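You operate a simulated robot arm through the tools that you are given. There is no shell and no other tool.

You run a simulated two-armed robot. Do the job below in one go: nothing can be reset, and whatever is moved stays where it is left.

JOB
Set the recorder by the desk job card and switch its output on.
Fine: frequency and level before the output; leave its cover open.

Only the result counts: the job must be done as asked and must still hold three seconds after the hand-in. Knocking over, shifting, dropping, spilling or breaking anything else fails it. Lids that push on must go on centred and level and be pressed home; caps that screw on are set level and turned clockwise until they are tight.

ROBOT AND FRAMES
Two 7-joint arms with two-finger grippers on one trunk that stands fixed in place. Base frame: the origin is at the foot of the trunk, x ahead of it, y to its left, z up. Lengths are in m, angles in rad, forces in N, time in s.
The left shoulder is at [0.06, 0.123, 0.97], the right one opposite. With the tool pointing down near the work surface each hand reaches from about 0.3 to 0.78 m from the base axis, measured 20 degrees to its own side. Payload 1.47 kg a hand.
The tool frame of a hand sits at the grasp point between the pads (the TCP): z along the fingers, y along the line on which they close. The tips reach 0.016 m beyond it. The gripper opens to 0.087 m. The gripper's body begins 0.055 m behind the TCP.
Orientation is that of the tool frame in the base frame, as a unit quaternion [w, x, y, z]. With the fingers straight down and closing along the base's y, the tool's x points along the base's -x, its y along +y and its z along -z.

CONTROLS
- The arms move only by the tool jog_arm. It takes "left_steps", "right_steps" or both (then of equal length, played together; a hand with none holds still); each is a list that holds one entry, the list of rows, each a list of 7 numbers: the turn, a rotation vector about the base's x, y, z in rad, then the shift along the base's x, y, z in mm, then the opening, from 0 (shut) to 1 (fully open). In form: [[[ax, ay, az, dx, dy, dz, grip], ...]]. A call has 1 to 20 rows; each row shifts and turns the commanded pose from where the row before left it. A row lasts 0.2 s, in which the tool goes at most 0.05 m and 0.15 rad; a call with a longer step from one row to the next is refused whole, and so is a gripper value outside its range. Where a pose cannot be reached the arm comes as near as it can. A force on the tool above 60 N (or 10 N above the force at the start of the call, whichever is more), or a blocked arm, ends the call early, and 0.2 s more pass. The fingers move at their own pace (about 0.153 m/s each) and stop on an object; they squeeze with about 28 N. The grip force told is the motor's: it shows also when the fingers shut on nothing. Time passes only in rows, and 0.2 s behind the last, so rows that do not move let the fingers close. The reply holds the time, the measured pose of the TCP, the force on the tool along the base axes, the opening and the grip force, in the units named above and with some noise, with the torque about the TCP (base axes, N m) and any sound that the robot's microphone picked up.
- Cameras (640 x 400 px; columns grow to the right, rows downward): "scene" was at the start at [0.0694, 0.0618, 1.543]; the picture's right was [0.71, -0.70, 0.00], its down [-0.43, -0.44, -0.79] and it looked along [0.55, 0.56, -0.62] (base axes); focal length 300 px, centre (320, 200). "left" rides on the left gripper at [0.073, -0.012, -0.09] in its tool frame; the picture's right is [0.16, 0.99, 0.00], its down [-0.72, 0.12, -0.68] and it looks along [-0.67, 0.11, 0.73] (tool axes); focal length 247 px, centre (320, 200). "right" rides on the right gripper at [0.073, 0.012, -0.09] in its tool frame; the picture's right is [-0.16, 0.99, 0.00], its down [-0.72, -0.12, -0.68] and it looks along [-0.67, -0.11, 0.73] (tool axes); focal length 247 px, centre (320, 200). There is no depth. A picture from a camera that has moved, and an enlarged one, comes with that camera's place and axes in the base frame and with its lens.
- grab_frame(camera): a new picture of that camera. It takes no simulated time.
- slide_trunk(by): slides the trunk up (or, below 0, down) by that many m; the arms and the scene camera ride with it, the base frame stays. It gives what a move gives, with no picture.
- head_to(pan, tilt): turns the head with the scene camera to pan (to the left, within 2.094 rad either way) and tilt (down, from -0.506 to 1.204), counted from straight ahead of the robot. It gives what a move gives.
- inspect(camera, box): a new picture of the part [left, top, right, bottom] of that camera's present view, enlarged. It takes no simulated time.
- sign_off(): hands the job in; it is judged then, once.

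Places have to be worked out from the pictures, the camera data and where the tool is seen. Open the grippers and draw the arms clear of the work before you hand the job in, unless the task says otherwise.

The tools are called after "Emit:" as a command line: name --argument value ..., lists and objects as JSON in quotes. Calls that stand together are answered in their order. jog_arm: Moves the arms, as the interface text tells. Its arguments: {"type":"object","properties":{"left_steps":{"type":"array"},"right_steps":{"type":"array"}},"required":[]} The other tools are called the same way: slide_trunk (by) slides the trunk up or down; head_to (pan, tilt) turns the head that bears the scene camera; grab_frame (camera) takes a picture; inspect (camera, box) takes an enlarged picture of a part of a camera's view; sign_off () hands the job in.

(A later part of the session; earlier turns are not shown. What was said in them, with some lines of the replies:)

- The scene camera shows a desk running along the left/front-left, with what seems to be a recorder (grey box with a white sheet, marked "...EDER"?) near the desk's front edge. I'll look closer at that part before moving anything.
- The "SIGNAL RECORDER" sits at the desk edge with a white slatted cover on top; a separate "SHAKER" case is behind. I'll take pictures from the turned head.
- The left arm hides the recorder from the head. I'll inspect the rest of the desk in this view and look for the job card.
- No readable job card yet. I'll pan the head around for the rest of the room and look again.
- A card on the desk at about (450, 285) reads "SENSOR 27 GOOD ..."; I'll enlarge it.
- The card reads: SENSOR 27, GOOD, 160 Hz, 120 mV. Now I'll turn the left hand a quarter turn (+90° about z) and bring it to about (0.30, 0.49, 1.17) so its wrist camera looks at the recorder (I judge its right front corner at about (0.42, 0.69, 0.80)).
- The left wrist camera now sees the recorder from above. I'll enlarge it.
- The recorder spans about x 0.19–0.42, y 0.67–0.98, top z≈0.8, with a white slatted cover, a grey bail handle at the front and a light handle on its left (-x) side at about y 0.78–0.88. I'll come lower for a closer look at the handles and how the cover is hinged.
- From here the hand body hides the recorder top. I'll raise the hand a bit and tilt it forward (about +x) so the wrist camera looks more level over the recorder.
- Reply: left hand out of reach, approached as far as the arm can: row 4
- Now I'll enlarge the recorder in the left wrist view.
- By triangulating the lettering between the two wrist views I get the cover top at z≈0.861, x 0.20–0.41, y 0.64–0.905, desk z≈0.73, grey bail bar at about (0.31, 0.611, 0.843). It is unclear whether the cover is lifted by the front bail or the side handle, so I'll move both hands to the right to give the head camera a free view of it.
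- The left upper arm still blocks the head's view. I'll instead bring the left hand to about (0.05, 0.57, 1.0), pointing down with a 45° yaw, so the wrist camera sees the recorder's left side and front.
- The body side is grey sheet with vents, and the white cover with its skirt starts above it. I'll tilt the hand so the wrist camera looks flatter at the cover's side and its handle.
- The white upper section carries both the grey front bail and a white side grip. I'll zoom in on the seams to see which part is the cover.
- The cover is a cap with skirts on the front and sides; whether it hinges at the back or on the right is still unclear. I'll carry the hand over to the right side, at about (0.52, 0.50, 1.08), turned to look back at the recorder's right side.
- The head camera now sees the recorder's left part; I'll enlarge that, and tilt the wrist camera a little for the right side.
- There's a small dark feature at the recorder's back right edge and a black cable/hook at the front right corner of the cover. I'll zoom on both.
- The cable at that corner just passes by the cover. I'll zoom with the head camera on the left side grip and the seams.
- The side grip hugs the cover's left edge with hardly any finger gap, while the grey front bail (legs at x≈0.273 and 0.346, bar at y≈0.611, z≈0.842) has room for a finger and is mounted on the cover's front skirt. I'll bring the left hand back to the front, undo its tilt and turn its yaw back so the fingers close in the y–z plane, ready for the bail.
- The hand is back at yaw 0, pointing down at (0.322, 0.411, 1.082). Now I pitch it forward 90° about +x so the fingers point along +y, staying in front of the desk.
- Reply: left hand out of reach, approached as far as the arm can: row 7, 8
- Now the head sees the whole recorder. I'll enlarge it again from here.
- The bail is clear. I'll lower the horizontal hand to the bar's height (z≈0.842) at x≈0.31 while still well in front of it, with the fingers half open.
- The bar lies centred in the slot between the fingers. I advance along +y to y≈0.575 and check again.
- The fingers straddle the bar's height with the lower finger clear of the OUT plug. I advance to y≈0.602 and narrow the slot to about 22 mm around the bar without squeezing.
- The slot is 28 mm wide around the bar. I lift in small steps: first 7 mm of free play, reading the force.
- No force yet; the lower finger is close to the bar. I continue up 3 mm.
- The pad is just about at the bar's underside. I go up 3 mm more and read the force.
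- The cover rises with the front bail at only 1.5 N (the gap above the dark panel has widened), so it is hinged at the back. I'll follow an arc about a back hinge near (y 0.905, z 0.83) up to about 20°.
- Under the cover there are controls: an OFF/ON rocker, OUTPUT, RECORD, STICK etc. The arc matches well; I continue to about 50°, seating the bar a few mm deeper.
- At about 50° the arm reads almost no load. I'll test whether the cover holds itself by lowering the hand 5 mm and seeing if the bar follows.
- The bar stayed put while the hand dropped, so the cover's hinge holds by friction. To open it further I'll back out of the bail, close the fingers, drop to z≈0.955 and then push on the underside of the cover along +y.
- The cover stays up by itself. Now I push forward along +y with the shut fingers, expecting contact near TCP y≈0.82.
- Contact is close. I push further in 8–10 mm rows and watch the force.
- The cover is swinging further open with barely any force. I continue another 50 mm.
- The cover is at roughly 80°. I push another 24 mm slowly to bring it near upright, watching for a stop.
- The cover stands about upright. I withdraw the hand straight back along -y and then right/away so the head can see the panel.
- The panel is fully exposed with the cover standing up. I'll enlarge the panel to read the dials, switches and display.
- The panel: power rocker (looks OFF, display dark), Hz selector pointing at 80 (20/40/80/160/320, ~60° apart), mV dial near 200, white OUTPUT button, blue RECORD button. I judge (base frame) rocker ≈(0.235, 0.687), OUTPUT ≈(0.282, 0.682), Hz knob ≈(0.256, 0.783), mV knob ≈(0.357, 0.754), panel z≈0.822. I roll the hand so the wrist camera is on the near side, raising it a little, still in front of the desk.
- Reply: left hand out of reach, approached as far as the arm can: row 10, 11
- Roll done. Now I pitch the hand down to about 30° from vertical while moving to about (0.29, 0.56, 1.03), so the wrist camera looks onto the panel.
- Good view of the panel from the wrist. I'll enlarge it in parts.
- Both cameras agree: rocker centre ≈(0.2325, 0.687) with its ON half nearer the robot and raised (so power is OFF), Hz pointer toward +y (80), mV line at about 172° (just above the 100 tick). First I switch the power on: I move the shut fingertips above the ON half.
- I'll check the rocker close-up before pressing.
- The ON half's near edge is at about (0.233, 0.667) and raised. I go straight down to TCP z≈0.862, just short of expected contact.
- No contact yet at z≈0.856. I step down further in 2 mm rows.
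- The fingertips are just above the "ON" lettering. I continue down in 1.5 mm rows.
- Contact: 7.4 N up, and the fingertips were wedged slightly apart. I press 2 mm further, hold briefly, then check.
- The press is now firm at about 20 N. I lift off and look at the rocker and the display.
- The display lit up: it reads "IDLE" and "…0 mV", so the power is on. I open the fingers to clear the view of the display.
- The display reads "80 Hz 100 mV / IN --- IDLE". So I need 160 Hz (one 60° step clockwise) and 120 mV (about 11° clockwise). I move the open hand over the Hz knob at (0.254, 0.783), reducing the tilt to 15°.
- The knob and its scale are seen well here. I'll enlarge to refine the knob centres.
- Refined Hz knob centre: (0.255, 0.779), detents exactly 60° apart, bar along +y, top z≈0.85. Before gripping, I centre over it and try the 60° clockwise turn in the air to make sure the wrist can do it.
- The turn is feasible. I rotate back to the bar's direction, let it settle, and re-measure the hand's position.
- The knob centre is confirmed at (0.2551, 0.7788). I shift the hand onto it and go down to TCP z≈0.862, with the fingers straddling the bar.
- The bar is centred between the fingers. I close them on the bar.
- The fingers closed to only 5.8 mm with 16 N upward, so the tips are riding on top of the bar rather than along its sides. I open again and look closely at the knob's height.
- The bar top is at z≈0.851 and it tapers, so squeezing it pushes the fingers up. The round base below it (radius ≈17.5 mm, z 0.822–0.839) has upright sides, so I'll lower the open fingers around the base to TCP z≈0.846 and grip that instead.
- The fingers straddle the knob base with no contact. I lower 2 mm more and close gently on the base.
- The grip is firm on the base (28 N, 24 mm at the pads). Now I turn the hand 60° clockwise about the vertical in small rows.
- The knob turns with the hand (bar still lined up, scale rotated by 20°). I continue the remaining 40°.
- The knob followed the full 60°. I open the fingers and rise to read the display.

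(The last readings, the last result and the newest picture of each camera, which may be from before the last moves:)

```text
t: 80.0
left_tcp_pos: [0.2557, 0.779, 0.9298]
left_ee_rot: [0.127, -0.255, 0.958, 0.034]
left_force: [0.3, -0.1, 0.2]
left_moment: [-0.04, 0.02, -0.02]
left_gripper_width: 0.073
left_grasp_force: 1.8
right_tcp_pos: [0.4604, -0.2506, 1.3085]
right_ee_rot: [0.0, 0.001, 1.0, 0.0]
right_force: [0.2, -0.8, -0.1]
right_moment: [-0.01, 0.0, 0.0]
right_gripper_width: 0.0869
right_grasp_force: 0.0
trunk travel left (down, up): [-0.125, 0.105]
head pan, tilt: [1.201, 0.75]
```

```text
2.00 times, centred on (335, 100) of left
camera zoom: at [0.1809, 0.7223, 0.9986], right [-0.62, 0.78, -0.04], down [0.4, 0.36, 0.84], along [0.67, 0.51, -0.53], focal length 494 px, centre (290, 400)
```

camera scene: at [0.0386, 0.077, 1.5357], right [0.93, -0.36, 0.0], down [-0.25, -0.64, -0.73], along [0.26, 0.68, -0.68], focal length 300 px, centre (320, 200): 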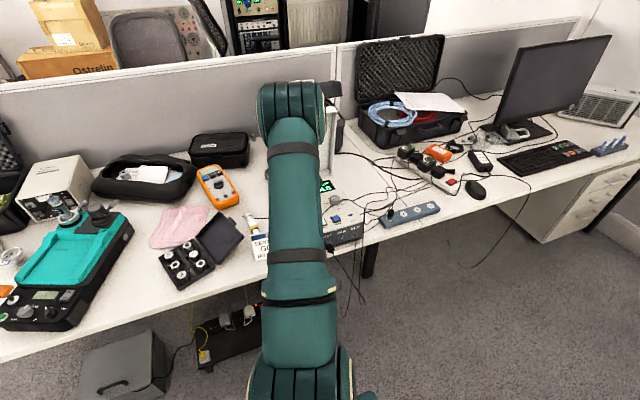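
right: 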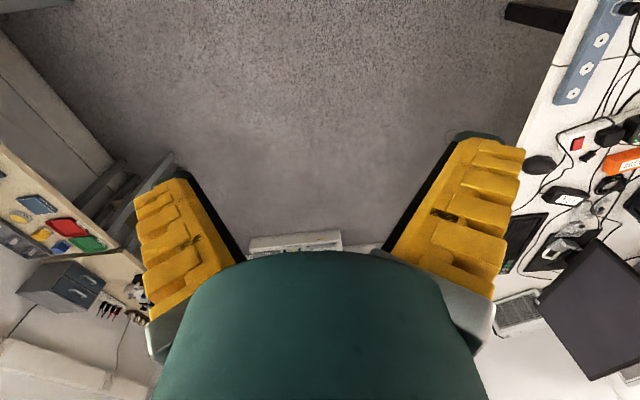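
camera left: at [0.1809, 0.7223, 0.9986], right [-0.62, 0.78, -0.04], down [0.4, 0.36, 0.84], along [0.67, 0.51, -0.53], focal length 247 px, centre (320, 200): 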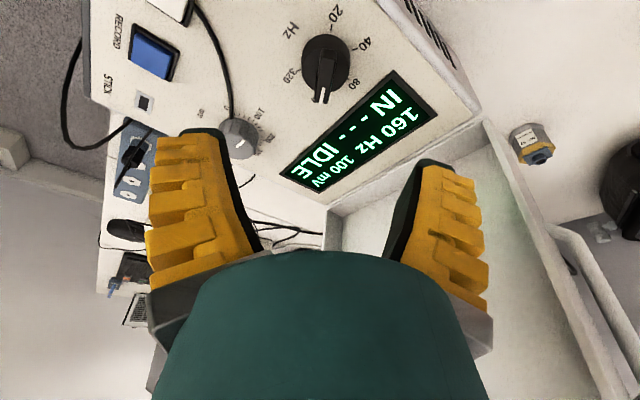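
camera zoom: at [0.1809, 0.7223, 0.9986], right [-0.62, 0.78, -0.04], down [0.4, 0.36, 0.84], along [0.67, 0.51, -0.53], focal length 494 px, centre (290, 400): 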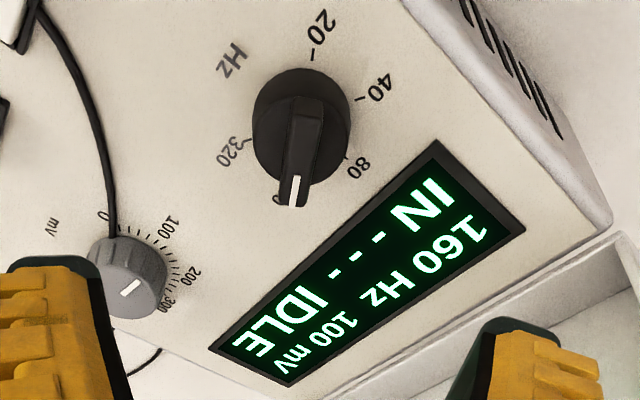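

The display now reads "160 Hz 100 mV". Next the mV dial: I swing the hand over to about (0.359, 0.766) with the yaw at ~70° and look at the dial.

Emit:
jog_arm --left_steps '[[[0, 0, 0.1396, 20.6, -2.6, 0, 0.6], [0, 0, 0.1396, 20.6, -2.6, 0, 0.6], [0, 0, 0.1396, 20.6, -2.6, 0, 0.6], [0, 0, 0.1396, 20.6, -2.6, 0, 0.6], [0, 0, 0.1396, 20.6, -2.6, 0, 0.6], [0, 0, 0, 0, 0, 0, 0.6], [0, 0, 0, 0, 0, 0, 0.6]]]'

Emit:
grab_frame --camera "left"

Emit:
inspect --camera "left" --box '[250, 0, 390, 130]'

```text
t: 81.6
left_tcp_pos: [0.3585, 0.7658, 0.9272]
left_ee_rot: [0.107, -0.568, 0.813, 0.075]
left_force: [0.3, -0.4, -0.1]
left_moment: [0.0, 0.01, 0.0]
left_gripper_width: 0.0574
left_grasp_force: 3.5
right_tcp_pos: [0.462, -0.2497, 1.3083]
right_ee_rot: [-0.001, 0.001, 1.0, 0.0]
right_force: [0.4, -0.1, -1.6]
right_moment: [-0.03, 0.0, -0.01]
right_gripper_width: 0.0871
right_grasp_force: 0.1
trunk travel left (down, up): [-0.125, 0.105]
head pan, tilt: [1.201, 0.75]
```

```text
taken
camera left: at [0.3367, 0.6743, 0.9962], right [-0.98, 0.2, -0.04], down [0.07, 0.53, 0.84], along [0.19, 0.82, -0.53], focal length 247 px, centre (320, 200)
```

left: 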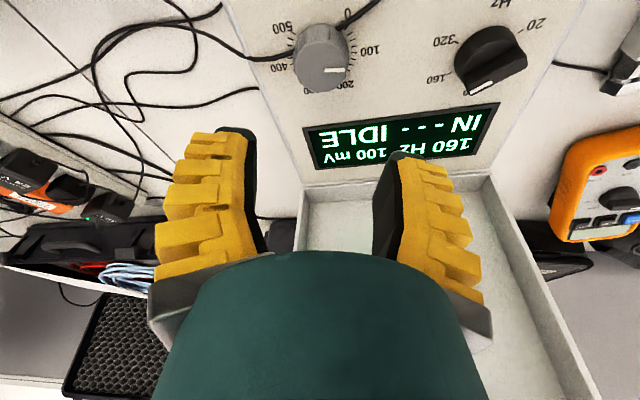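

```text
3.08 times, centred on (320, 65) of left
camera zoom: at [0.3367, 0.6743, 0.9962], right [-0.98, 0.2, -0.04], down [0.07, 0.53, 0.84], along [0.19, 0.82, -0.53], focal length 760 px, centre (320, 615)
```

zoom: 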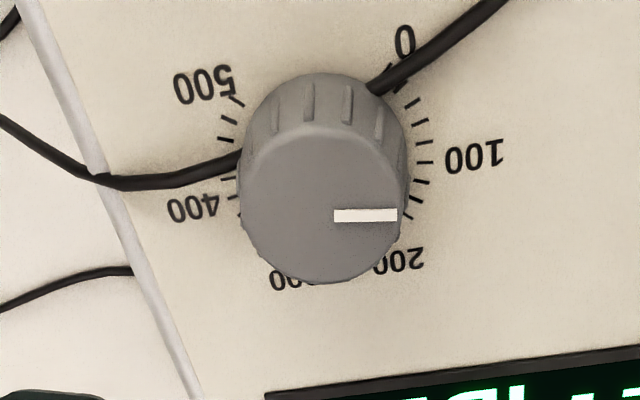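

Dial geometry: centre ≈(0.3593, 0.7598), 0 at 225°, 100 at ~171°, i.e. 54° per 100 mV, so 120 mV is ≈10.8° clockwise from now. I centre over the dial and lower the open fingers around it to TCP z≈0.847.

Emit:
jog_arm --left_steps '[[[0, 0, 0, 0.8, -6, -12, 0.6], [0, 0, 0, 0, 0, -20, 0.6], [0, 0, 0, 0, 0, -20, 0.6], [0, 0, 0, 0, 0, -16, 0.6], [0, 0, 0, 0, 0, -8, 0.6], [0, 0, 0, 0, 0, -4, 0.6], [0, 0, 0, 0, 0, 0, 0.6]]]'

Emit:
grab_frame --camera "left"

```text
t: 83.2
left_tcp_pos: [0.3596, 0.7594, 0.8498]
left_ee_rot: [0.106, -0.567, 0.813, 0.075]
left_force: [-1.2, 0.0, -0.3]
left_moment: [0.01, -0.01, -0.02]
left_gripper_width: 0.0572
left_grasp_force: 4.4
right_tcp_pos: [0.4614, -0.2496, 1.3096]
right_ee_rot: [-0.001, 0.001, 1.0, 0.0]
right_force: [-0.1, 0.7, -0.2]
right_moment: [-0.01, 0.01, -0.04]
right_gripper_width: 0.0869
right_grasp_force: 0.1
trunk travel left (down, up): [-0.125, 0.105]
head pan, tilt: [1.201, 0.75]
```

```text
taken
camera left: at [0.3373, 0.6675, 0.9195], right [-0.98, 0.2, -0.04], down [0.07, 0.53, 0.84], along [0.19, 0.82, -0.53], focal length 247 px, centre (320, 200)
```

left: 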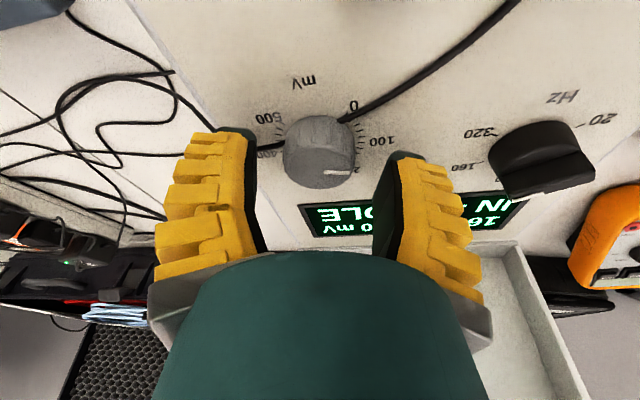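

The dial sits centred between the fingers. I lower 3 mm more and close on it.

Emit:
jog_arm --left_steps '[[[0, 0, 0, 0, 0, -3, 0.55], [0, 0, 0, 0, 0, 0, 0.45], [0, 0, 0, 0, 0, 0, 0.35], [0, 0, 0, 0, 0, 0, 0.25], [0, 0, 0, 0, 0, 0, 0.15], [0, 0, 0, 0, 0, 0, 0.15]]]'

Emit:
inspect --camera "left" --box '[220, 70, 420, 260]'

```text
t: 84.6
left_tcp_pos: [0.3579, 0.7585, 0.8478]
left_ee_rot: [0.107, -0.567, 0.813, 0.075]
left_force: [6.2, -10.5, 6.3]
left_moment: [-0.41, 0.03, -0.01]
left_gripper_width: 0.0263
left_grasp_force: 27.7
right_tcp_pos: [0.461, -0.2514, 1.308]
right_ee_rot: [0.0, 0.001, 1.0, 0.001]
right_force: [0.1, 0.0, 0.8]
right_moment: [-0.03, -0.03, 0.02]
right_gripper_width: 0.087
right_grasp_force: 0.1
trunk travel left (down, up): [-0.125, 0.105]
head pan, tilt: [1.201, 0.75]
```

```text
2.11 times, centred on (320, 165) of left
camera zoom: at [0.3377, 0.666, 0.9171], right [-0.98, 0.2, -0.04], down [0.07, 0.53, 0.84], along [0.19, 0.82, -0.53], focal length 520 px, centre (320, 274)
```

zoom: 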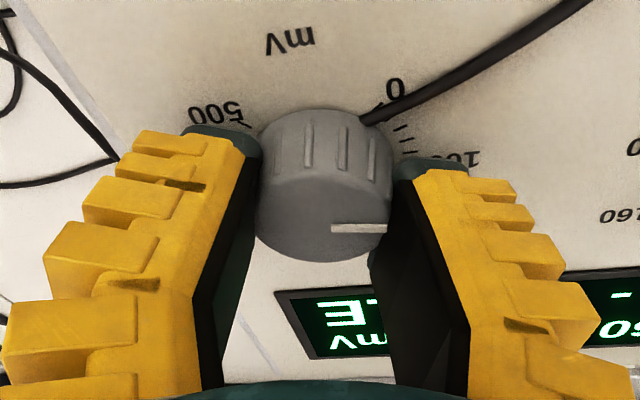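

The grip is on (26 mm, 28 N), with a sideways load of about 12 N. I ease the hand 1 mm along that load to relieve it and then read the force again.

Emit:
jog_arm --left_steps '[[[0, 0, 0, 0.6, -1, 0, 0.15], [0, 0, 0, 0, 0, 0, 0.15]]]'

```text
t: 85.2
left_tcp_pos: [0.3592, 0.7577, 0.8472]
left_ee_rot: [0.108, -0.567, 0.813, 0.075]
left_force: [7.2, -6.1, 5.1]
left_moment: [-0.45, 0.06, 0.01]
left_gripper_width: 0.0257
left_grasp_force: 28.1
right_tcp_pos: [0.4613, -0.2516, 1.3087]
right_ee_rot: [0.001, 0.0, 1.0, 0.0]
right_force: [0.0, 0.9, -0.1]
right_moment: [0.04, -0.01, -0.02]
right_gripper_width: 0.0869
right_grasp_force: 0.1
trunk travel left (down, up): [-0.125, 0.105]
head pan, tilt: [1.201, 0.75]
```

Load is down to about 9 N sideways, which is acceptable. I turn the dial 10.8° clockwise (0.188 rad) in small rows.

Emit:
jog_arm --left_steps '[[[0, 0, -0.05, 0, 0, 0, 0.15], [0, 0, -0.05, 0, 0, 0, 0.15], [0, 0, -0.05, 0, 0, 0, 0.15], [0, 0, -0.038, 0, 0, 0, 0.15], [0, 0, 0, 0, 0, 0, 0.15]]]'

Emit:
inspect --camera "left" --box '[220, 70, 480, 260]'

```text
t: 86.4
left_tcp_pos: [0.3589, 0.7571, 0.8476]
left_ee_rot: [0.114, -0.488, 0.863, 0.065]
left_force: [4.8, -7.2, 11.0]
left_moment: [-0.24, 0.06, 0.0]
left_gripper_width: 0.0247
left_grasp_force: 27.3
right_tcp_pos: [0.4607, -0.2506, 1.308]
right_ee_rot: [0.0, 0.0, 1.0, 0.002]
right_force: [-0.2, 0.9, 0.9]
right_moment: [-0.02, 0.0, 0.02]
right_gripper_width: 0.087
right_grasp_force: 0.1
trunk travel left (down, up): [-0.125, 0.105]
head pan, tilt: [1.201, 0.75]
```

```text
2.11 times, centred on (350, 165) of left
camera zoom: at [0.3206, 0.6712, 0.917], right [-0.93, 0.38, -0.04], down [0.17, 0.51, 0.85], along [0.34, 0.78, -0.53], focal length 520 px, centre (257, 274)
```

zoom: 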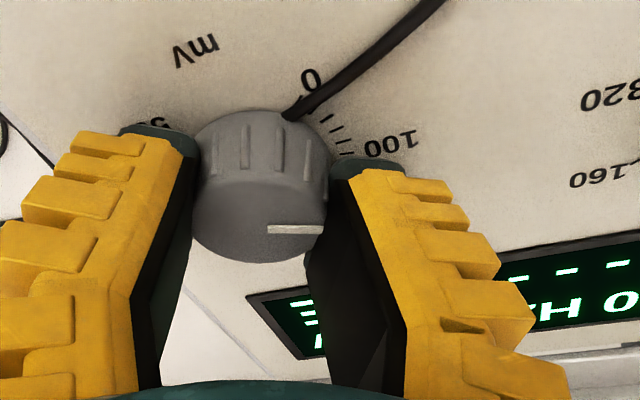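

The dial seems to have turned with the hand. I open the fingers and rise to read the display.

Emit:
jog_arm --left_steps '[[[0, 0, 0, 0, 0, 0, 0.3], [0, 0, 0, 0, 0, 0, 0.5], [0, 0, 0, 0, 0, 0, 0.6], [0, 0, 0, 0, 0, 12, 0.6], [0, 0, 0, 0, 0, 25, 0.6], [0, 0, 0, 0, 0, 25, 0.6], [0, 0, 0, 0, 0, 15, 0.6], [0, 0, 0, 0, 0, 0, 0.6]]]'

Emit:
grab_frame --camera "left"

Emit:
inspect --camera "left" --box '[250, 0, 490, 180]'

```text
t: 88.2
left_tcp_pos: [0.36, 0.7571, 0.9238]
left_ee_rot: [0.113, -0.489, 0.862, 0.065]
left_force: [-0.4, -1.4, -0.6]
left_moment: [0.01, 0.01, 0.01]
left_gripper_width: 0.0575
left_grasp_force: 3.5
right_tcp_pos: [0.4621, -0.2498, 1.3084]
right_ee_rot: [0.0, 0.0, 1.0, 0.0]
right_force: [0.1, 0.4, 0.5]
right_moment: [-0.02, 0.01, -0.03]
right_gripper_width: 0.0865
right_grasp_force: 0.0
trunk travel left (down, up): [-0.125, 0.105]
head pan, tilt: [1.201, 0.75]
```

```text
taken
camera left: at [0.3211, 0.6708, 0.9937], right [-0.93, 0.38, -0.04], down [0.17, 0.51, 0.84], along [0.34, 0.77, -0.53], focal length 247 px, centre (320, 200)
```

left: 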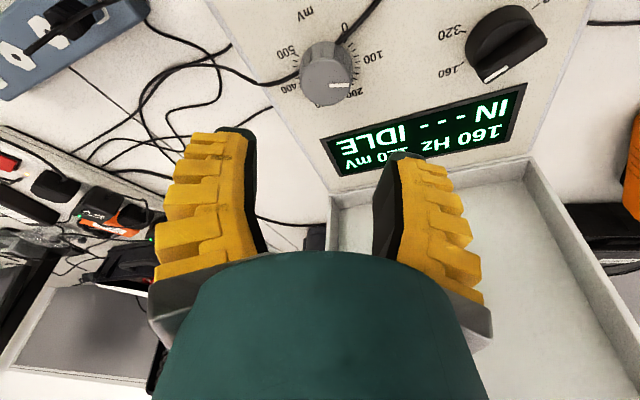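

```text
2.22 times, centred on (370, 90) of left
camera zoom: at [0.3211, 0.6708, 0.9937], right [-0.93, 0.38, -0.04], down [0.17, 0.51, 0.84], along [0.34, 0.77, -0.53], focal length 549 px, centre (209, 444)
```

zoom: 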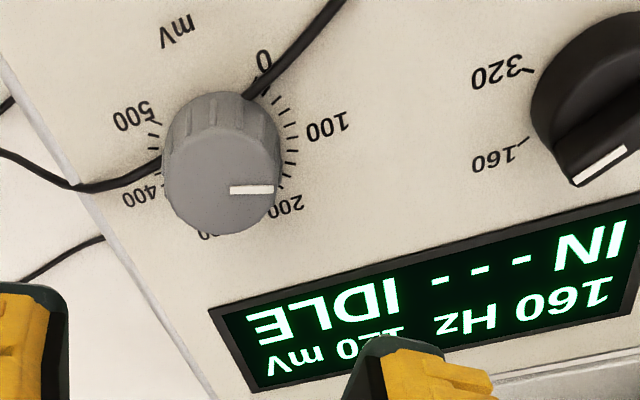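

The display shows "160 Hz 1?0 mV" with a finger over a digit. I open the fingers fully and shift back a bit for a clear read.

Emit:
jog_arm --left_steps '[[[0, 0, 0, 0, -15, 10, 1], [0, 0, 0, 0, -20, 10, 1], [0, 0, 0, 0, -20, 10, 1], [0, 0, 0, 0, 0, 0, 1]]]'

Emit:
grab_frame --camera "left"

Emit:
inspect --camera "left" --box '[260, 60, 480, 210]'

```text
t: 89.2
left_tcp_pos: [0.3601, 0.7014, 0.9544]
left_ee_rot: [0.114, -0.489, 0.862, 0.064]
left_force: [0.0, 0.3, -0.5]
left_moment: [0.01, 0.01, -0.01]
left_gripper_width: 0.087
left_grasp_force: 0.1
right_tcp_pos: [0.4596, -0.2492, 1.3083]
right_ee_rot: [-0.001, 0.0, 1.0, 0.0]
right_force: [0.0, 0.2, -0.5]
right_moment: [0.0, 0.0, 0.0]
right_gripper_width: 0.0871
right_grasp_force: 0.0
trunk travel left (down, up): [-0.125, 0.105]
head pan, tilt: [1.201, 0.75]
```

```text
taken
camera left: at [0.321, 0.6157, 1.0242], right [-0.93, 0.38, -0.04], down [0.17, 0.51, 0.84], along [0.34, 0.77, -0.53], focal length 247 px, centre (320, 200)
```

left: 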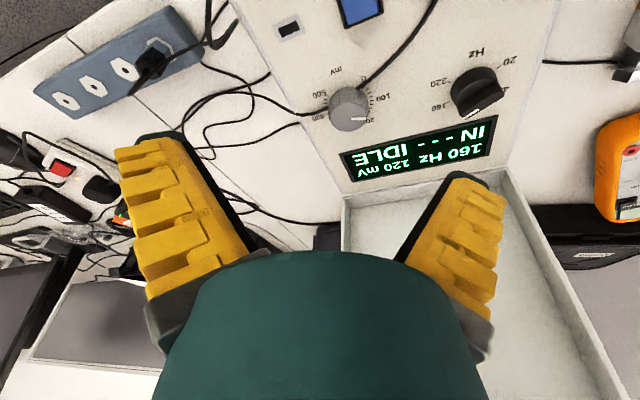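

```text
2.67 times, centred on (370, 135) of left
camera zoom: at [0.321, 0.6157, 1.0242], right [-0.93, 0.38, -0.04], down [0.17, 0.51, 0.84], along [0.34, 0.77, -0.53], focal length 659 px, centre (187, 373)
```

zoom: 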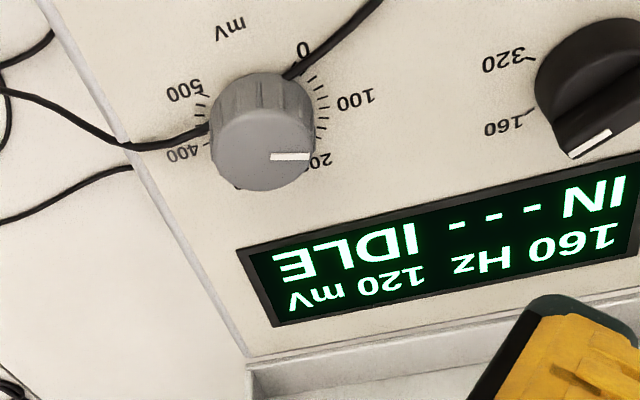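

The display reads "160 Hz 120 mV", as the card asks. Now for the output: I turn the hand back to yaw 90°, tilt to 30°, shut the fingers and stop behind the OUTPUT button to locate it precisely.

Emit:
jog_arm --left_steps '[[[0, 0, 0.135, -20, -10, 2, 0.6], [0, 0, 0.135, -20, -10, 2, 0.3], [0, 0, 0.135, -20, -10, 2, 0], [0, 0, 0.134, -19, -10, 2, 0], [0.131, 0, 0, 0, -5, 0, 0], [0.131, 0, 0, 0, -5, 0, 0], [0, 0, 0, 0, 0, 0, 0], [0, 0, 0, 0, 0, 0, 0]]]'

Emit:
grab_frame --camera "left"

Emit:
inspect --camera "left" --box '[240, 0, 400, 130]'

```text
t: 91.0
left_tcp_pos: [0.2792, 0.6514, 0.962]
left_ee_rot: [0.183, -0.682, 0.684, 0.183]
left_force: [-0.2, -0.3, -0.1]
left_moment: [-0.01, 0.01, 0.03]
left_gripper_width: 0.0
left_grasp_force: 27.4
right_tcp_pos: [0.4611, -0.2505, 1.3079]
right_ee_rot: [0.0, 0.0, 1.0, 0.0]
right_force: [-0.1, 0.1, 0.2]
right_moment: [-0.04, -0.01, -0.05]
right_gripper_width: 0.0868
right_grasp_force: 0.1
trunk travel left (down, up): [-0.125, 0.105]
head pan, tilt: [1.201, 0.75]
```

```text
taken
camera left: at [0.2914, 0.5449, 1.0051], right [-0.99, -0.14, -0.08], down [-0.12, 0.29, 0.95], along [-0.11, 0.95, -0.3], focal length 247 px, centre (320, 200)
```

left: 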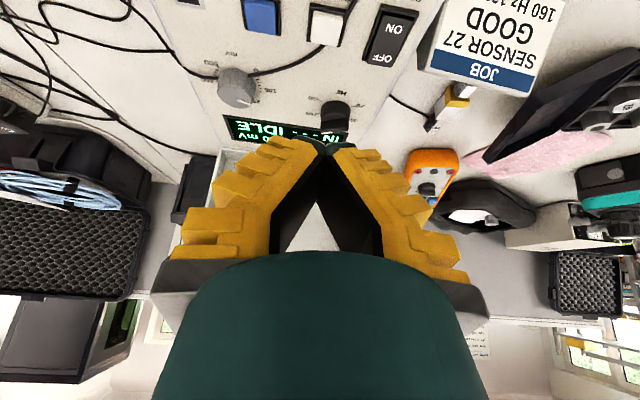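

```text
3.08 times, centred on (320, 65) of left
camera zoom: at [0.2914, 0.5449, 1.0051], right [-0.99, -0.14, -0.08], down [-0.12, 0.29, 0.95], along [-0.11, 0.95, -0.3], focal length 760 px, centre (320, 615)
```

zoom: 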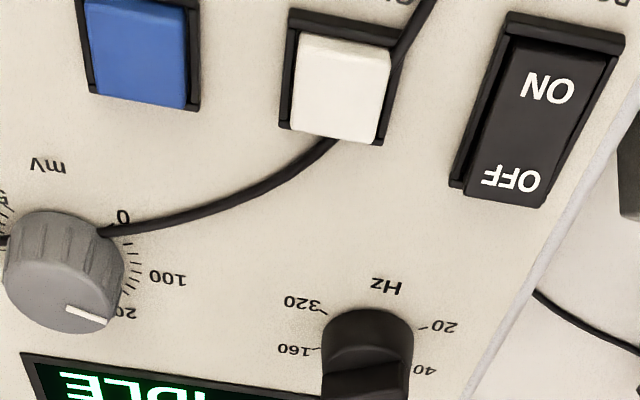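

OUTPUT cap centre ≈(0.281, 0.681), top z≈0.832. I bring the shut fingertips above it (TCP ≈(0.281, 0.687, 0.872)).

Emit:
jog_arm --left_steps '[[[0, 0, 0, 0.5, 9, -15, 0], [0, 0, 0, 0.5, 9, -25, 0], [0, 0, 0, 0.5, 9, -25, 0], [0, 0, 0, 0.3, 8.6, -25, 0], [0, 0, 0, 0, 0, 0, 0]]]'

Emit:
inspect --camera "left" --box '[240, 0, 400, 170]'

```text
t: 92.2
left_tcp_pos: [0.2827, 0.6888, 0.8727]
left_ee_rot: [0.184, -0.682, 0.683, 0.184]
left_force: [0.0, -0.6, -0.2]
left_moment: [-0.01, 0.01, 0.01]
left_gripper_width: 0.0001
left_grasp_force: 27.8
right_tcp_pos: [0.4617, -0.25, 1.3094]
right_ee_rot: [-0.001, 0.0, 1.0, 0.0]
right_force: [-0.3, -1.1, 0.1]
right_moment: [0.01, 0.0, -0.01]
right_gripper_width: 0.087
right_grasp_force: 0.2
trunk travel left (down, up): [-0.125, 0.105]
head pan, tilt: [1.201, 0.75]
```

```text
2.35 times, centred on (320, 85) of left
camera zoom: at [0.2943, 0.5818, 0.9155], right [-0.99, -0.14, -0.08], down [-0.12, 0.29, 0.95], along [-0.11, 0.95, -0.3], focal length 581 px, centre (320, 471)
```

zoom: 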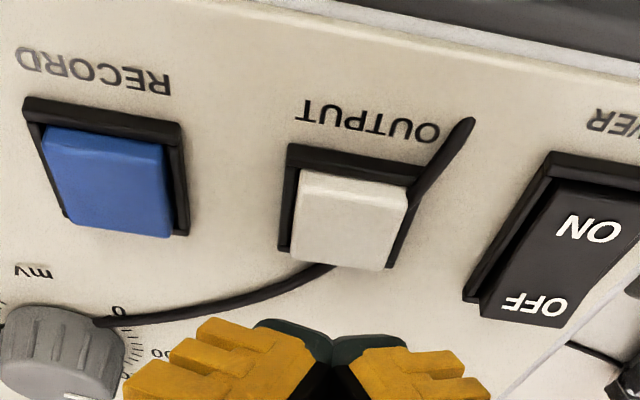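

The fingertips are centred over the OUTPUT cap. I go down to just above expected contact, then press in small steps.

Emit:
jog_arm --left_steps '[[[0, 0, 0, -0.5, 0, -6, 0], [0, 0, 0, 0, 0, -5, 0], [0, 0, 0, 0, 0, -3, 0], [0, 0, 0, 0, 0, 0, 0]]]'

Emit:
jog_arm --left_steps '[[[0, 0, 0, 0, 0, -1.5, 0], [0, 0, 0, 0, 0, -1.5, 0]]]'

```text
t: 93.2
left_tcp_pos: [0.2817, 0.6903, 0.8578]
left_ee_rot: [0.183, -0.682, 0.684, 0.183]
left_force: [-0.4, -0.1, -0.8]
left_moment: [0.01, -0.01, 0.03]
left_gripper_width: 0.0
left_grasp_force: 28.2
right_tcp_pos: [0.4604, -0.2501, 1.3095]
right_ee_rot: [-0.001, -0.001, 1.0, 0.0]
right_force: [0.4, -0.3, -0.1]
right_moment: [-0.03, 0.0, 0.03]
right_gripper_width: 0.0871
right_grasp_force: 0.1
trunk travel left (down, up): [-0.125, 0.105]
head pan, tilt: [1.201, 0.75]
```

```text
t: 93.8
left_tcp_pos: [0.2818, 0.6892, 0.8556]
left_ee_rot: [0.183, -0.683, 0.683, 0.183]
left_force: [-0.3, 0.5, 0.1]
left_moment: [-0.02, 0.01, -0.02]
left_gripper_width: 0.0
left_grasp_force: 28.2
right_tcp_pos: [0.4601, -0.2502, 1.3088]
right_ee_rot: [0.0, 0.001, 1.0, 0.0]
right_force: [-0.3, -0.8, -0.7]
right_moment: [0.01, -0.01, -0.03]
right_gripper_width: 0.0869
right_grasp_force: 0.1
trunk travel left (down, up): [-0.125, 0.105]
head pan, tilt: [1.201, 0.75]
```

No contact at z≈0.855. I keep stepping down 1.5 mm at a time.

Emit:
jog_arm --left_steps '[[[0, 0, 0, 0, -1, -1.5, 0], [0, 0, 0, 0, 0, -1.5, 0]]]'

Emit:
inspect --camera "left" --box '[240, 0, 400, 170]'

```text
t: 94.4
left_tcp_pos: [0.2829, 0.6881, 0.8523]
left_ee_rot: [0.183, -0.683, 0.683, 0.183]
left_force: [-0.1, 0.9, 0.2]
left_moment: [0.0, 0.03, 0.0]
left_gripper_width: 0.0
left_grasp_force: 28.2
right_tcp_pos: [0.4616, -0.2497, 1.3078]
right_ee_rot: [0.0, 0.0, 1.0, -0.001]
right_force: [-0.4, 0.2, 0.2]
right_moment: [-0.01, 0.0, 0.01]
right_gripper_width: 0.0871
right_grasp_force: 0.1
trunk travel left (down, up): [-0.125, 0.105]
head pan, tilt: [1.201, 0.75]
```

```text
2.35 times, centred on (320, 85) of left
camera zoom: at [0.2942, 0.5803, 0.8947], right [-0.99, -0.14, -0.08], down [-0.12, 0.29, 0.95], along [-0.11, 0.95, -0.3], focal length 581 px, centre (320, 471)
```

zoom: 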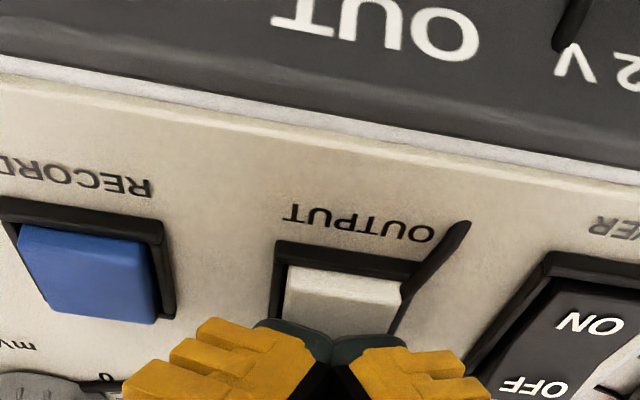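

The tip edge is over the middle of the cap. I continue down, reading the force each time.

Emit:
jog_arm --left_steps '[[[0, 0, 0, -0.5, -1.5, -1.5, 0], [0, 0, 0, 0, 0, -1.5, 0]]]'

Emit:
inspect --camera "left" --box '[240, 0, 400, 170]'

```text
t: 95.0
left_tcp_pos: [0.2818, 0.6872, 0.8482]
left_ee_rot: [0.182, -0.683, 0.683, 0.183]
left_force: [0.7, 0.0, -0.5]
left_moment: [0.02, 0.01, -0.02]
left_gripper_width: 0.0
left_grasp_force: 27.9
right_tcp_pos: [0.4611, -0.2493, 1.309]
right_ee_rot: [-0.001, 0.0, 1.0, 0.0]
right_force: [-0.3, 0.3, 0.0]
right_moment: [0.03, 0.02, -0.02]
right_gripper_width: 0.0871
right_grasp_force: 0.2
trunk travel left (down, up): [-0.125, 0.105]
head pan, tilt: [1.201, 0.75]
```

```text
2.35 times, centred on (320, 85) of left
camera zoom: at [0.2928, 0.5796, 0.8909], right [-0.99, -0.14, -0.08], down [-0.12, 0.29, 0.95], along [-0.11, 0.95, -0.3], focal length 581 px, centre (320, 471)
```

zoom: 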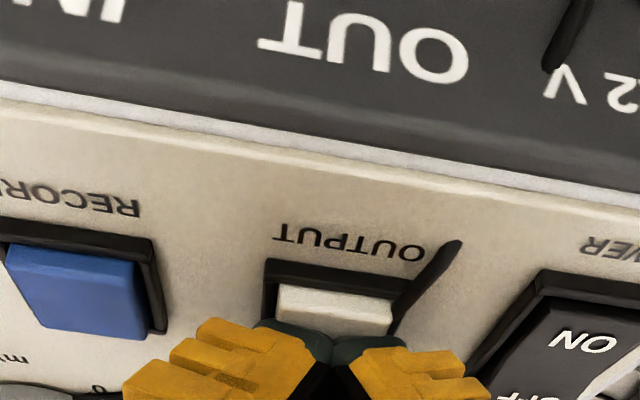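

Still no load. I go 2 mm further.

Emit:
jog_arm --left_steps '[[[0, 0, 0, 0, -0.5, -1, 0], [0, 0, 0, 0, 0, -1, 0]]]'

Emit:
inspect --camera "left" --box '[240, 40, 400, 210]'

```text
t: 95.6
left_tcp_pos: [0.2806, 0.6861, 0.8462]
left_ee_rot: [0.183, -0.682, 0.684, 0.183]
left_force: [1.1, 0.3, 0.4]
left_moment: [0.02, -0.01, 0.04]
left_gripper_width: 0.006
left_grasp_force: 27.8
right_tcp_pos: [0.4616, -0.2497, 1.3087]
right_ee_rot: [-0.001, 0.0, 1.0, 0.0]
right_force: [-0.8, 0.1, -0.6]
right_moment: [0.0, -0.01, -0.03]
right_gripper_width: 0.0869
right_grasp_force: 0.1
trunk travel left (down, up): [-0.125, 0.105]
head pan, tilt: [1.201, 0.75]
```

```text
2.35 times, centred on (320, 125) of left
camera zoom: at [0.2927, 0.5784, 0.8893], right [-0.99, -0.14, -0.08], down [-0.12, 0.29, 0.95], along [-0.11, 0.95, -0.3], focal length 581 px, centre (320, 376)
```

zoom: 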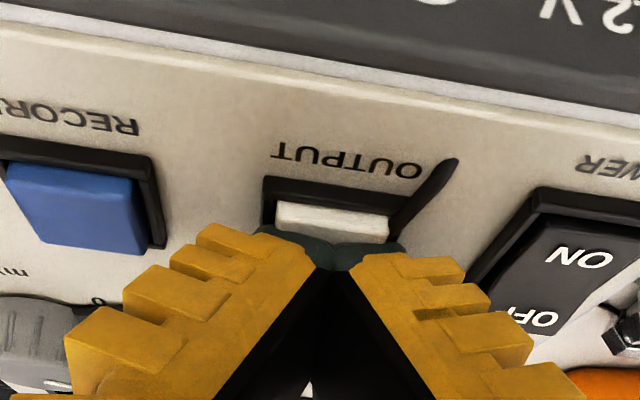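

Light contact now (the fingertips spread to 6 mm as with the rocker). I press on in 1 mm steps.

Emit:
jog_arm --left_steps '[[[0, 0, 0, 0, 0, -1, 0], [0, 0, 0, 0, 0, -1, 0]]]'

Emit:
inspect --camera "left" --box '[240, 40, 400, 210]'

```text
t: 96.2
left_tcp_pos: [0.2814, 0.6863, 0.8444]
left_ee_rot: [0.183, -0.683, 0.683, 0.183]
left_force: [0.5, -1.4, 2.2]
left_moment: [-0.04, 0.0, 0.0]
left_gripper_width: 0.0061
left_grasp_force: 28.1
right_tcp_pos: [0.4622, -0.2506, 1.3091]
right_ee_rot: [0.0, 0.0, 1.0, 0.001]
right_force: [0.0, 0.4, 0.4]
right_moment: [0.02, 0.0, 0.01]
right_gripper_width: 0.087
right_grasp_force: 0.1
trunk travel left (down, up): [-0.125, 0.105]
head pan, tilt: [1.201, 0.75]
heard: click
```

```text
2.35 times, centred on (320, 125) of left
camera zoom: at [0.292, 0.5787, 0.8873], right [-0.99, -0.14, -0.08], down [-0.12, 0.29, 0.95], along [-0.11, 0.95, -0.3], focal length 581 px, centre (320, 376)
```

zoom: 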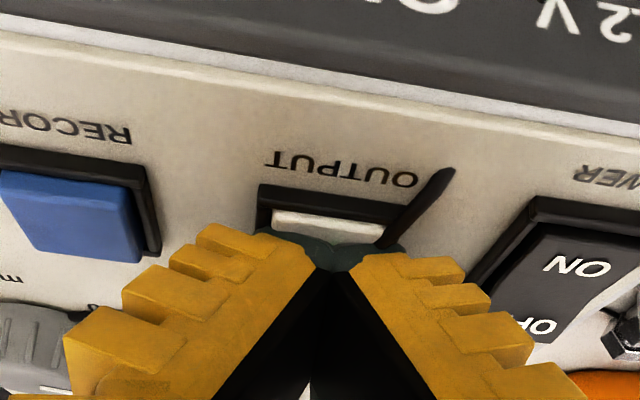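

A click was heard: the OUTPUT button has gone in once. I lift straight off and back away to read the display.

Emit:
jog_arm --left_steps '[[[0, 0, 0, 0, 0, 5, 0], [0, 0, 0, 0, 0, 15, 0], [0, 0, 0, 0, 0, 25, 0], [0, 0, 0, 0, -20, 30, 0.3], [0, 0, 0, 0, -30, 30, 0.6], [0, 0, 0, 0, -30, 20, 1], [0, 0, 0, 0, -20, 10, 1], [0, 0, 0, 0, 0, 0, 1]]]'

Emit:
grab_frame --camera "left"

Emit:
inspect --camera "left" --box '[210, 30, 410, 170]'

```text
t: 98.0
left_tcp_pos: [0.2816, 0.5868, 0.9791]
left_ee_rot: [0.183, -0.683, 0.683, 0.182]
left_force: [0.3, 0.0, -0.8]
left_moment: [-0.03, -0.02, 0.0]
left_gripper_width: 0.0871
left_grasp_force: 0.0
right_tcp_pos: [0.4615, -0.2498, 1.3087]
right_ee_rot: [0.0, 0.0, 1.0, 0.0]
right_force: [-1.1, 0.8, -0.4]
right_moment: [-0.02, -0.04, 0.01]
right_gripper_width: 0.0872
right_grasp_force: 0.1
trunk travel left (down, up): [-0.125, 0.105]
head pan, tilt: [1.201, 0.75]
```

```text
taken
camera left: at [0.2926, 0.4789, 1.0221], right [-0.99, -0.14, -0.08], down [-0.12, 0.29, 0.95], along [-0.11, 0.95, -0.3], focal length 247 px, centre (320, 200)
```

left: 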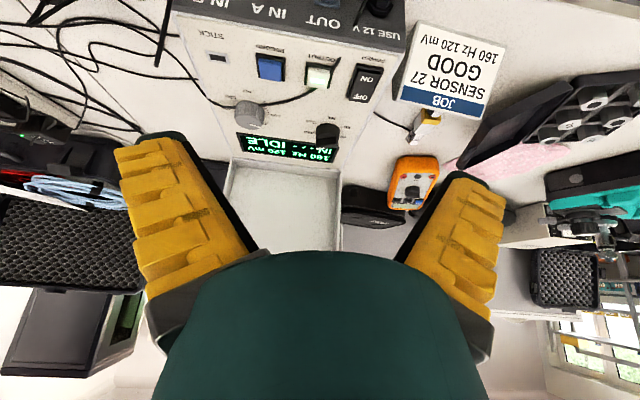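

```text
2.86 times, centred on (310, 100) of left
camera zoom: at [0.2926, 0.4789, 1.0221], right [-0.99, -0.14, -0.08], down [-0.12, 0.29, 0.95], along [-0.11, 0.95, -0.3], focal length 706 px, centre (349, 486)
```

zoom: 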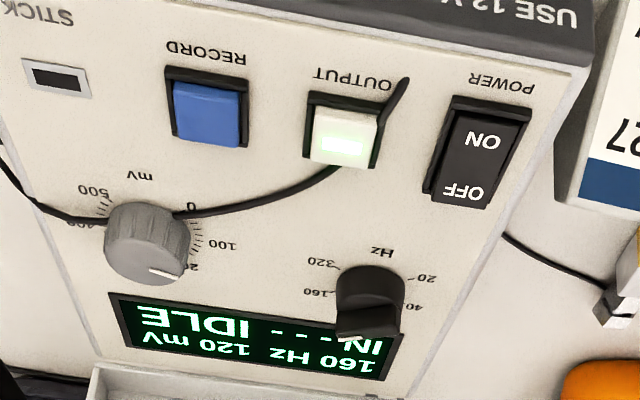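

The OUTPUT button is now lit green and the display still reads "160 Hz 120 mV". I draw the left arm back and clear of the desk with the gripper open, then check the whole scene.

Emit:
jog_arm --left_steps '[[[0, 0, 0, 5, -25, 15, 1], [0, 0, 0, 10, -28, 15, 1], [-0.13, 0, 0, 15, -28, 15, 1], [-0.13, 0, 0, 15, -28, 15, 1], [-0.13, 0, 0, 20, -28, 15, 1], [-0.13, 0, 0, 20, -28, 15, 1], [0, 0, 0, 25, -28, 15, 1], [0, 0, 0, 25, -25, 15, 1], [0, 0, 0, 0, 0, 0, 1]]]'

Emit:
grab_frame --camera "scene"

Emit:
grab_frame --camera "left"

```text
t: 100.0
left_tcp_pos: [0.4176, 0.3698, 1.1001]
left_ee_rot: [-0.001, 0.707, -0.707, -0.002]
left_force: [0.1, 0.9, 0.0]
left_moment: [-0.02, -0.01, -0.03]
left_gripper_width: 0.0869
left_grasp_force: 0.0
right_tcp_pos: [0.4619, -0.2488, 1.3084]
right_ee_rot: [0.0, 0.0, 1.0, 0.001]
right_force: [-1.2, 0.0, 0.0]
right_moment: [0.03, 0.01, 0.01]
right_gripper_width: 0.0869
right_grasp_force: 0.1
trunk travel left (down, up): [-0.125, 0.105]
head pan, tilt: [1.201, 0.75]
```

```text
taken
camera scene: at [0.0385, 0.0776, 1.5356], right [0.93, -0.36, 0.0], down [-0.25, -0.64, -0.73], along [0.26, 0.68, -0.68], focal length 300 px, centre (320, 200)
```

scene: 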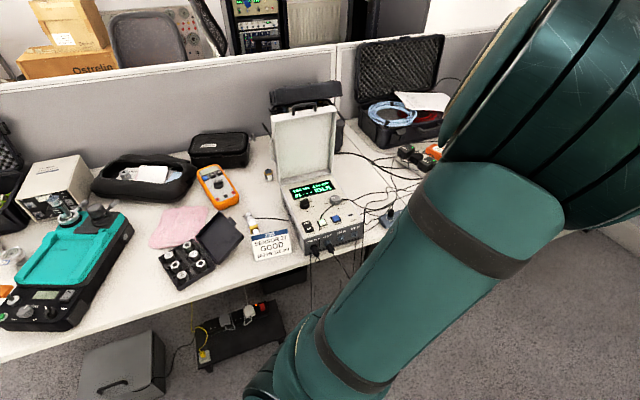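

```text
taken
camera left: at [0.4286, 0.297, 1.1907], right [-0.99, -0.16, 0.0], down [-0.12, 0.72, 0.68], along [-0.11, 0.67, -0.73], focal length 247 px, centre (320, 200)
```

left: 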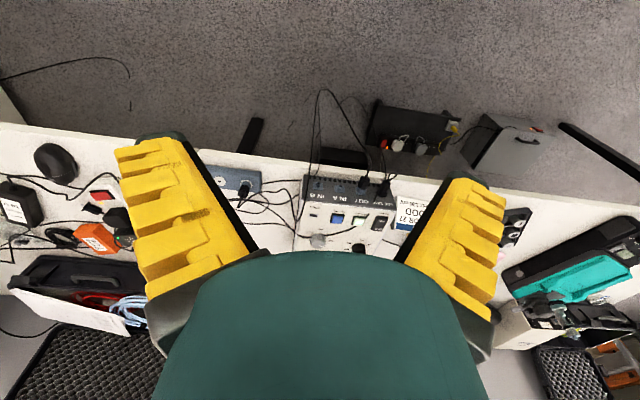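

I'll enlarge the recorder once more to confirm the final state: cover open, settings and output lamp.

Emit:
inspect --camera "scene" --box '[282, 170, 362, 250]'

Emit:
inspect --camera "scene" --box '[235, 90, 395, 270]'

```text
5.00 times, centred on (322, 210) of scene
camera zoom: at [0.0385, 0.0776, 1.5356], right [0.93, -0.36, 0.0], down [-0.25, -0.64, -0.73], along [0.26, 0.68, -0.68], focal length 1502 px, centre (310, 150)
```

zoom: 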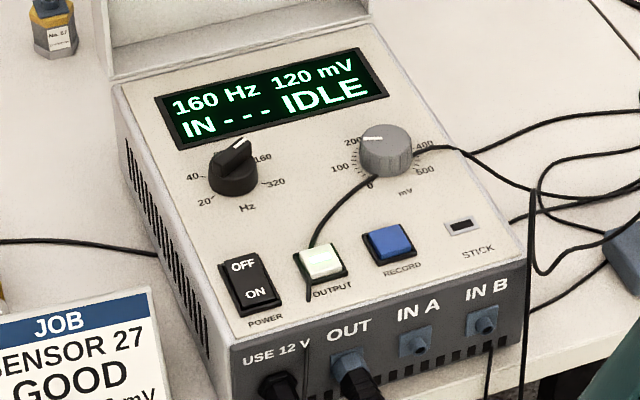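

```text
2.22 times, centred on (315, 180) of scene
camera zoom: at [0.0385, 0.0776, 1.5356], right [0.93, -0.36, 0.0], down [-0.25, -0.64, -0.73], along [0.26, 0.68, -0.68], focal length 668 px, centre (331, 244)
```

zoom: 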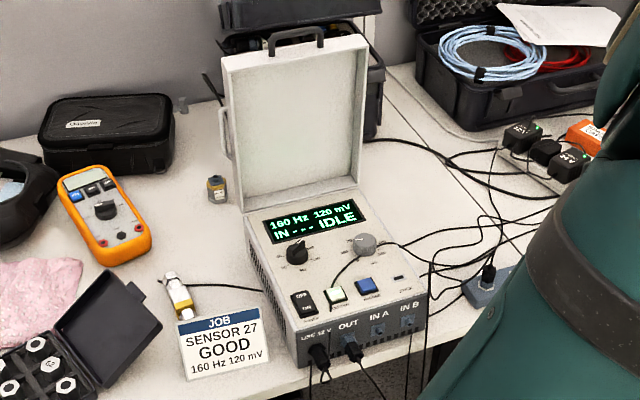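

Everything is set: the display reads 160 Hz and 120 mV, and the OUTPUT button is lit. The cover stands open by itself, the card and other items are where they were, and both grippers are open and clear. I hand the job in.

Emit:
sign_off

```text
The job is handed in.
```

The recorder is set to 160 Hz and 120 mV as the desk job card asks, and its output is on. I set the frequency and level before switching on the output.

- **Settings:** the display reads "160 Hz 120 mV". The OUTPUT button clicked once and is lit. The recorder was off when I started, so I switched its power on first.
- **Display status:** the second line still reads "IN --- IDLE". I took this as the input and record status, and I did not touch RECORD.
- **Cover:** it is open and stays up by itself.
- **Surroundings:** in the last pictures nothing else looked moved. Both grippers are open and clear of the desk.
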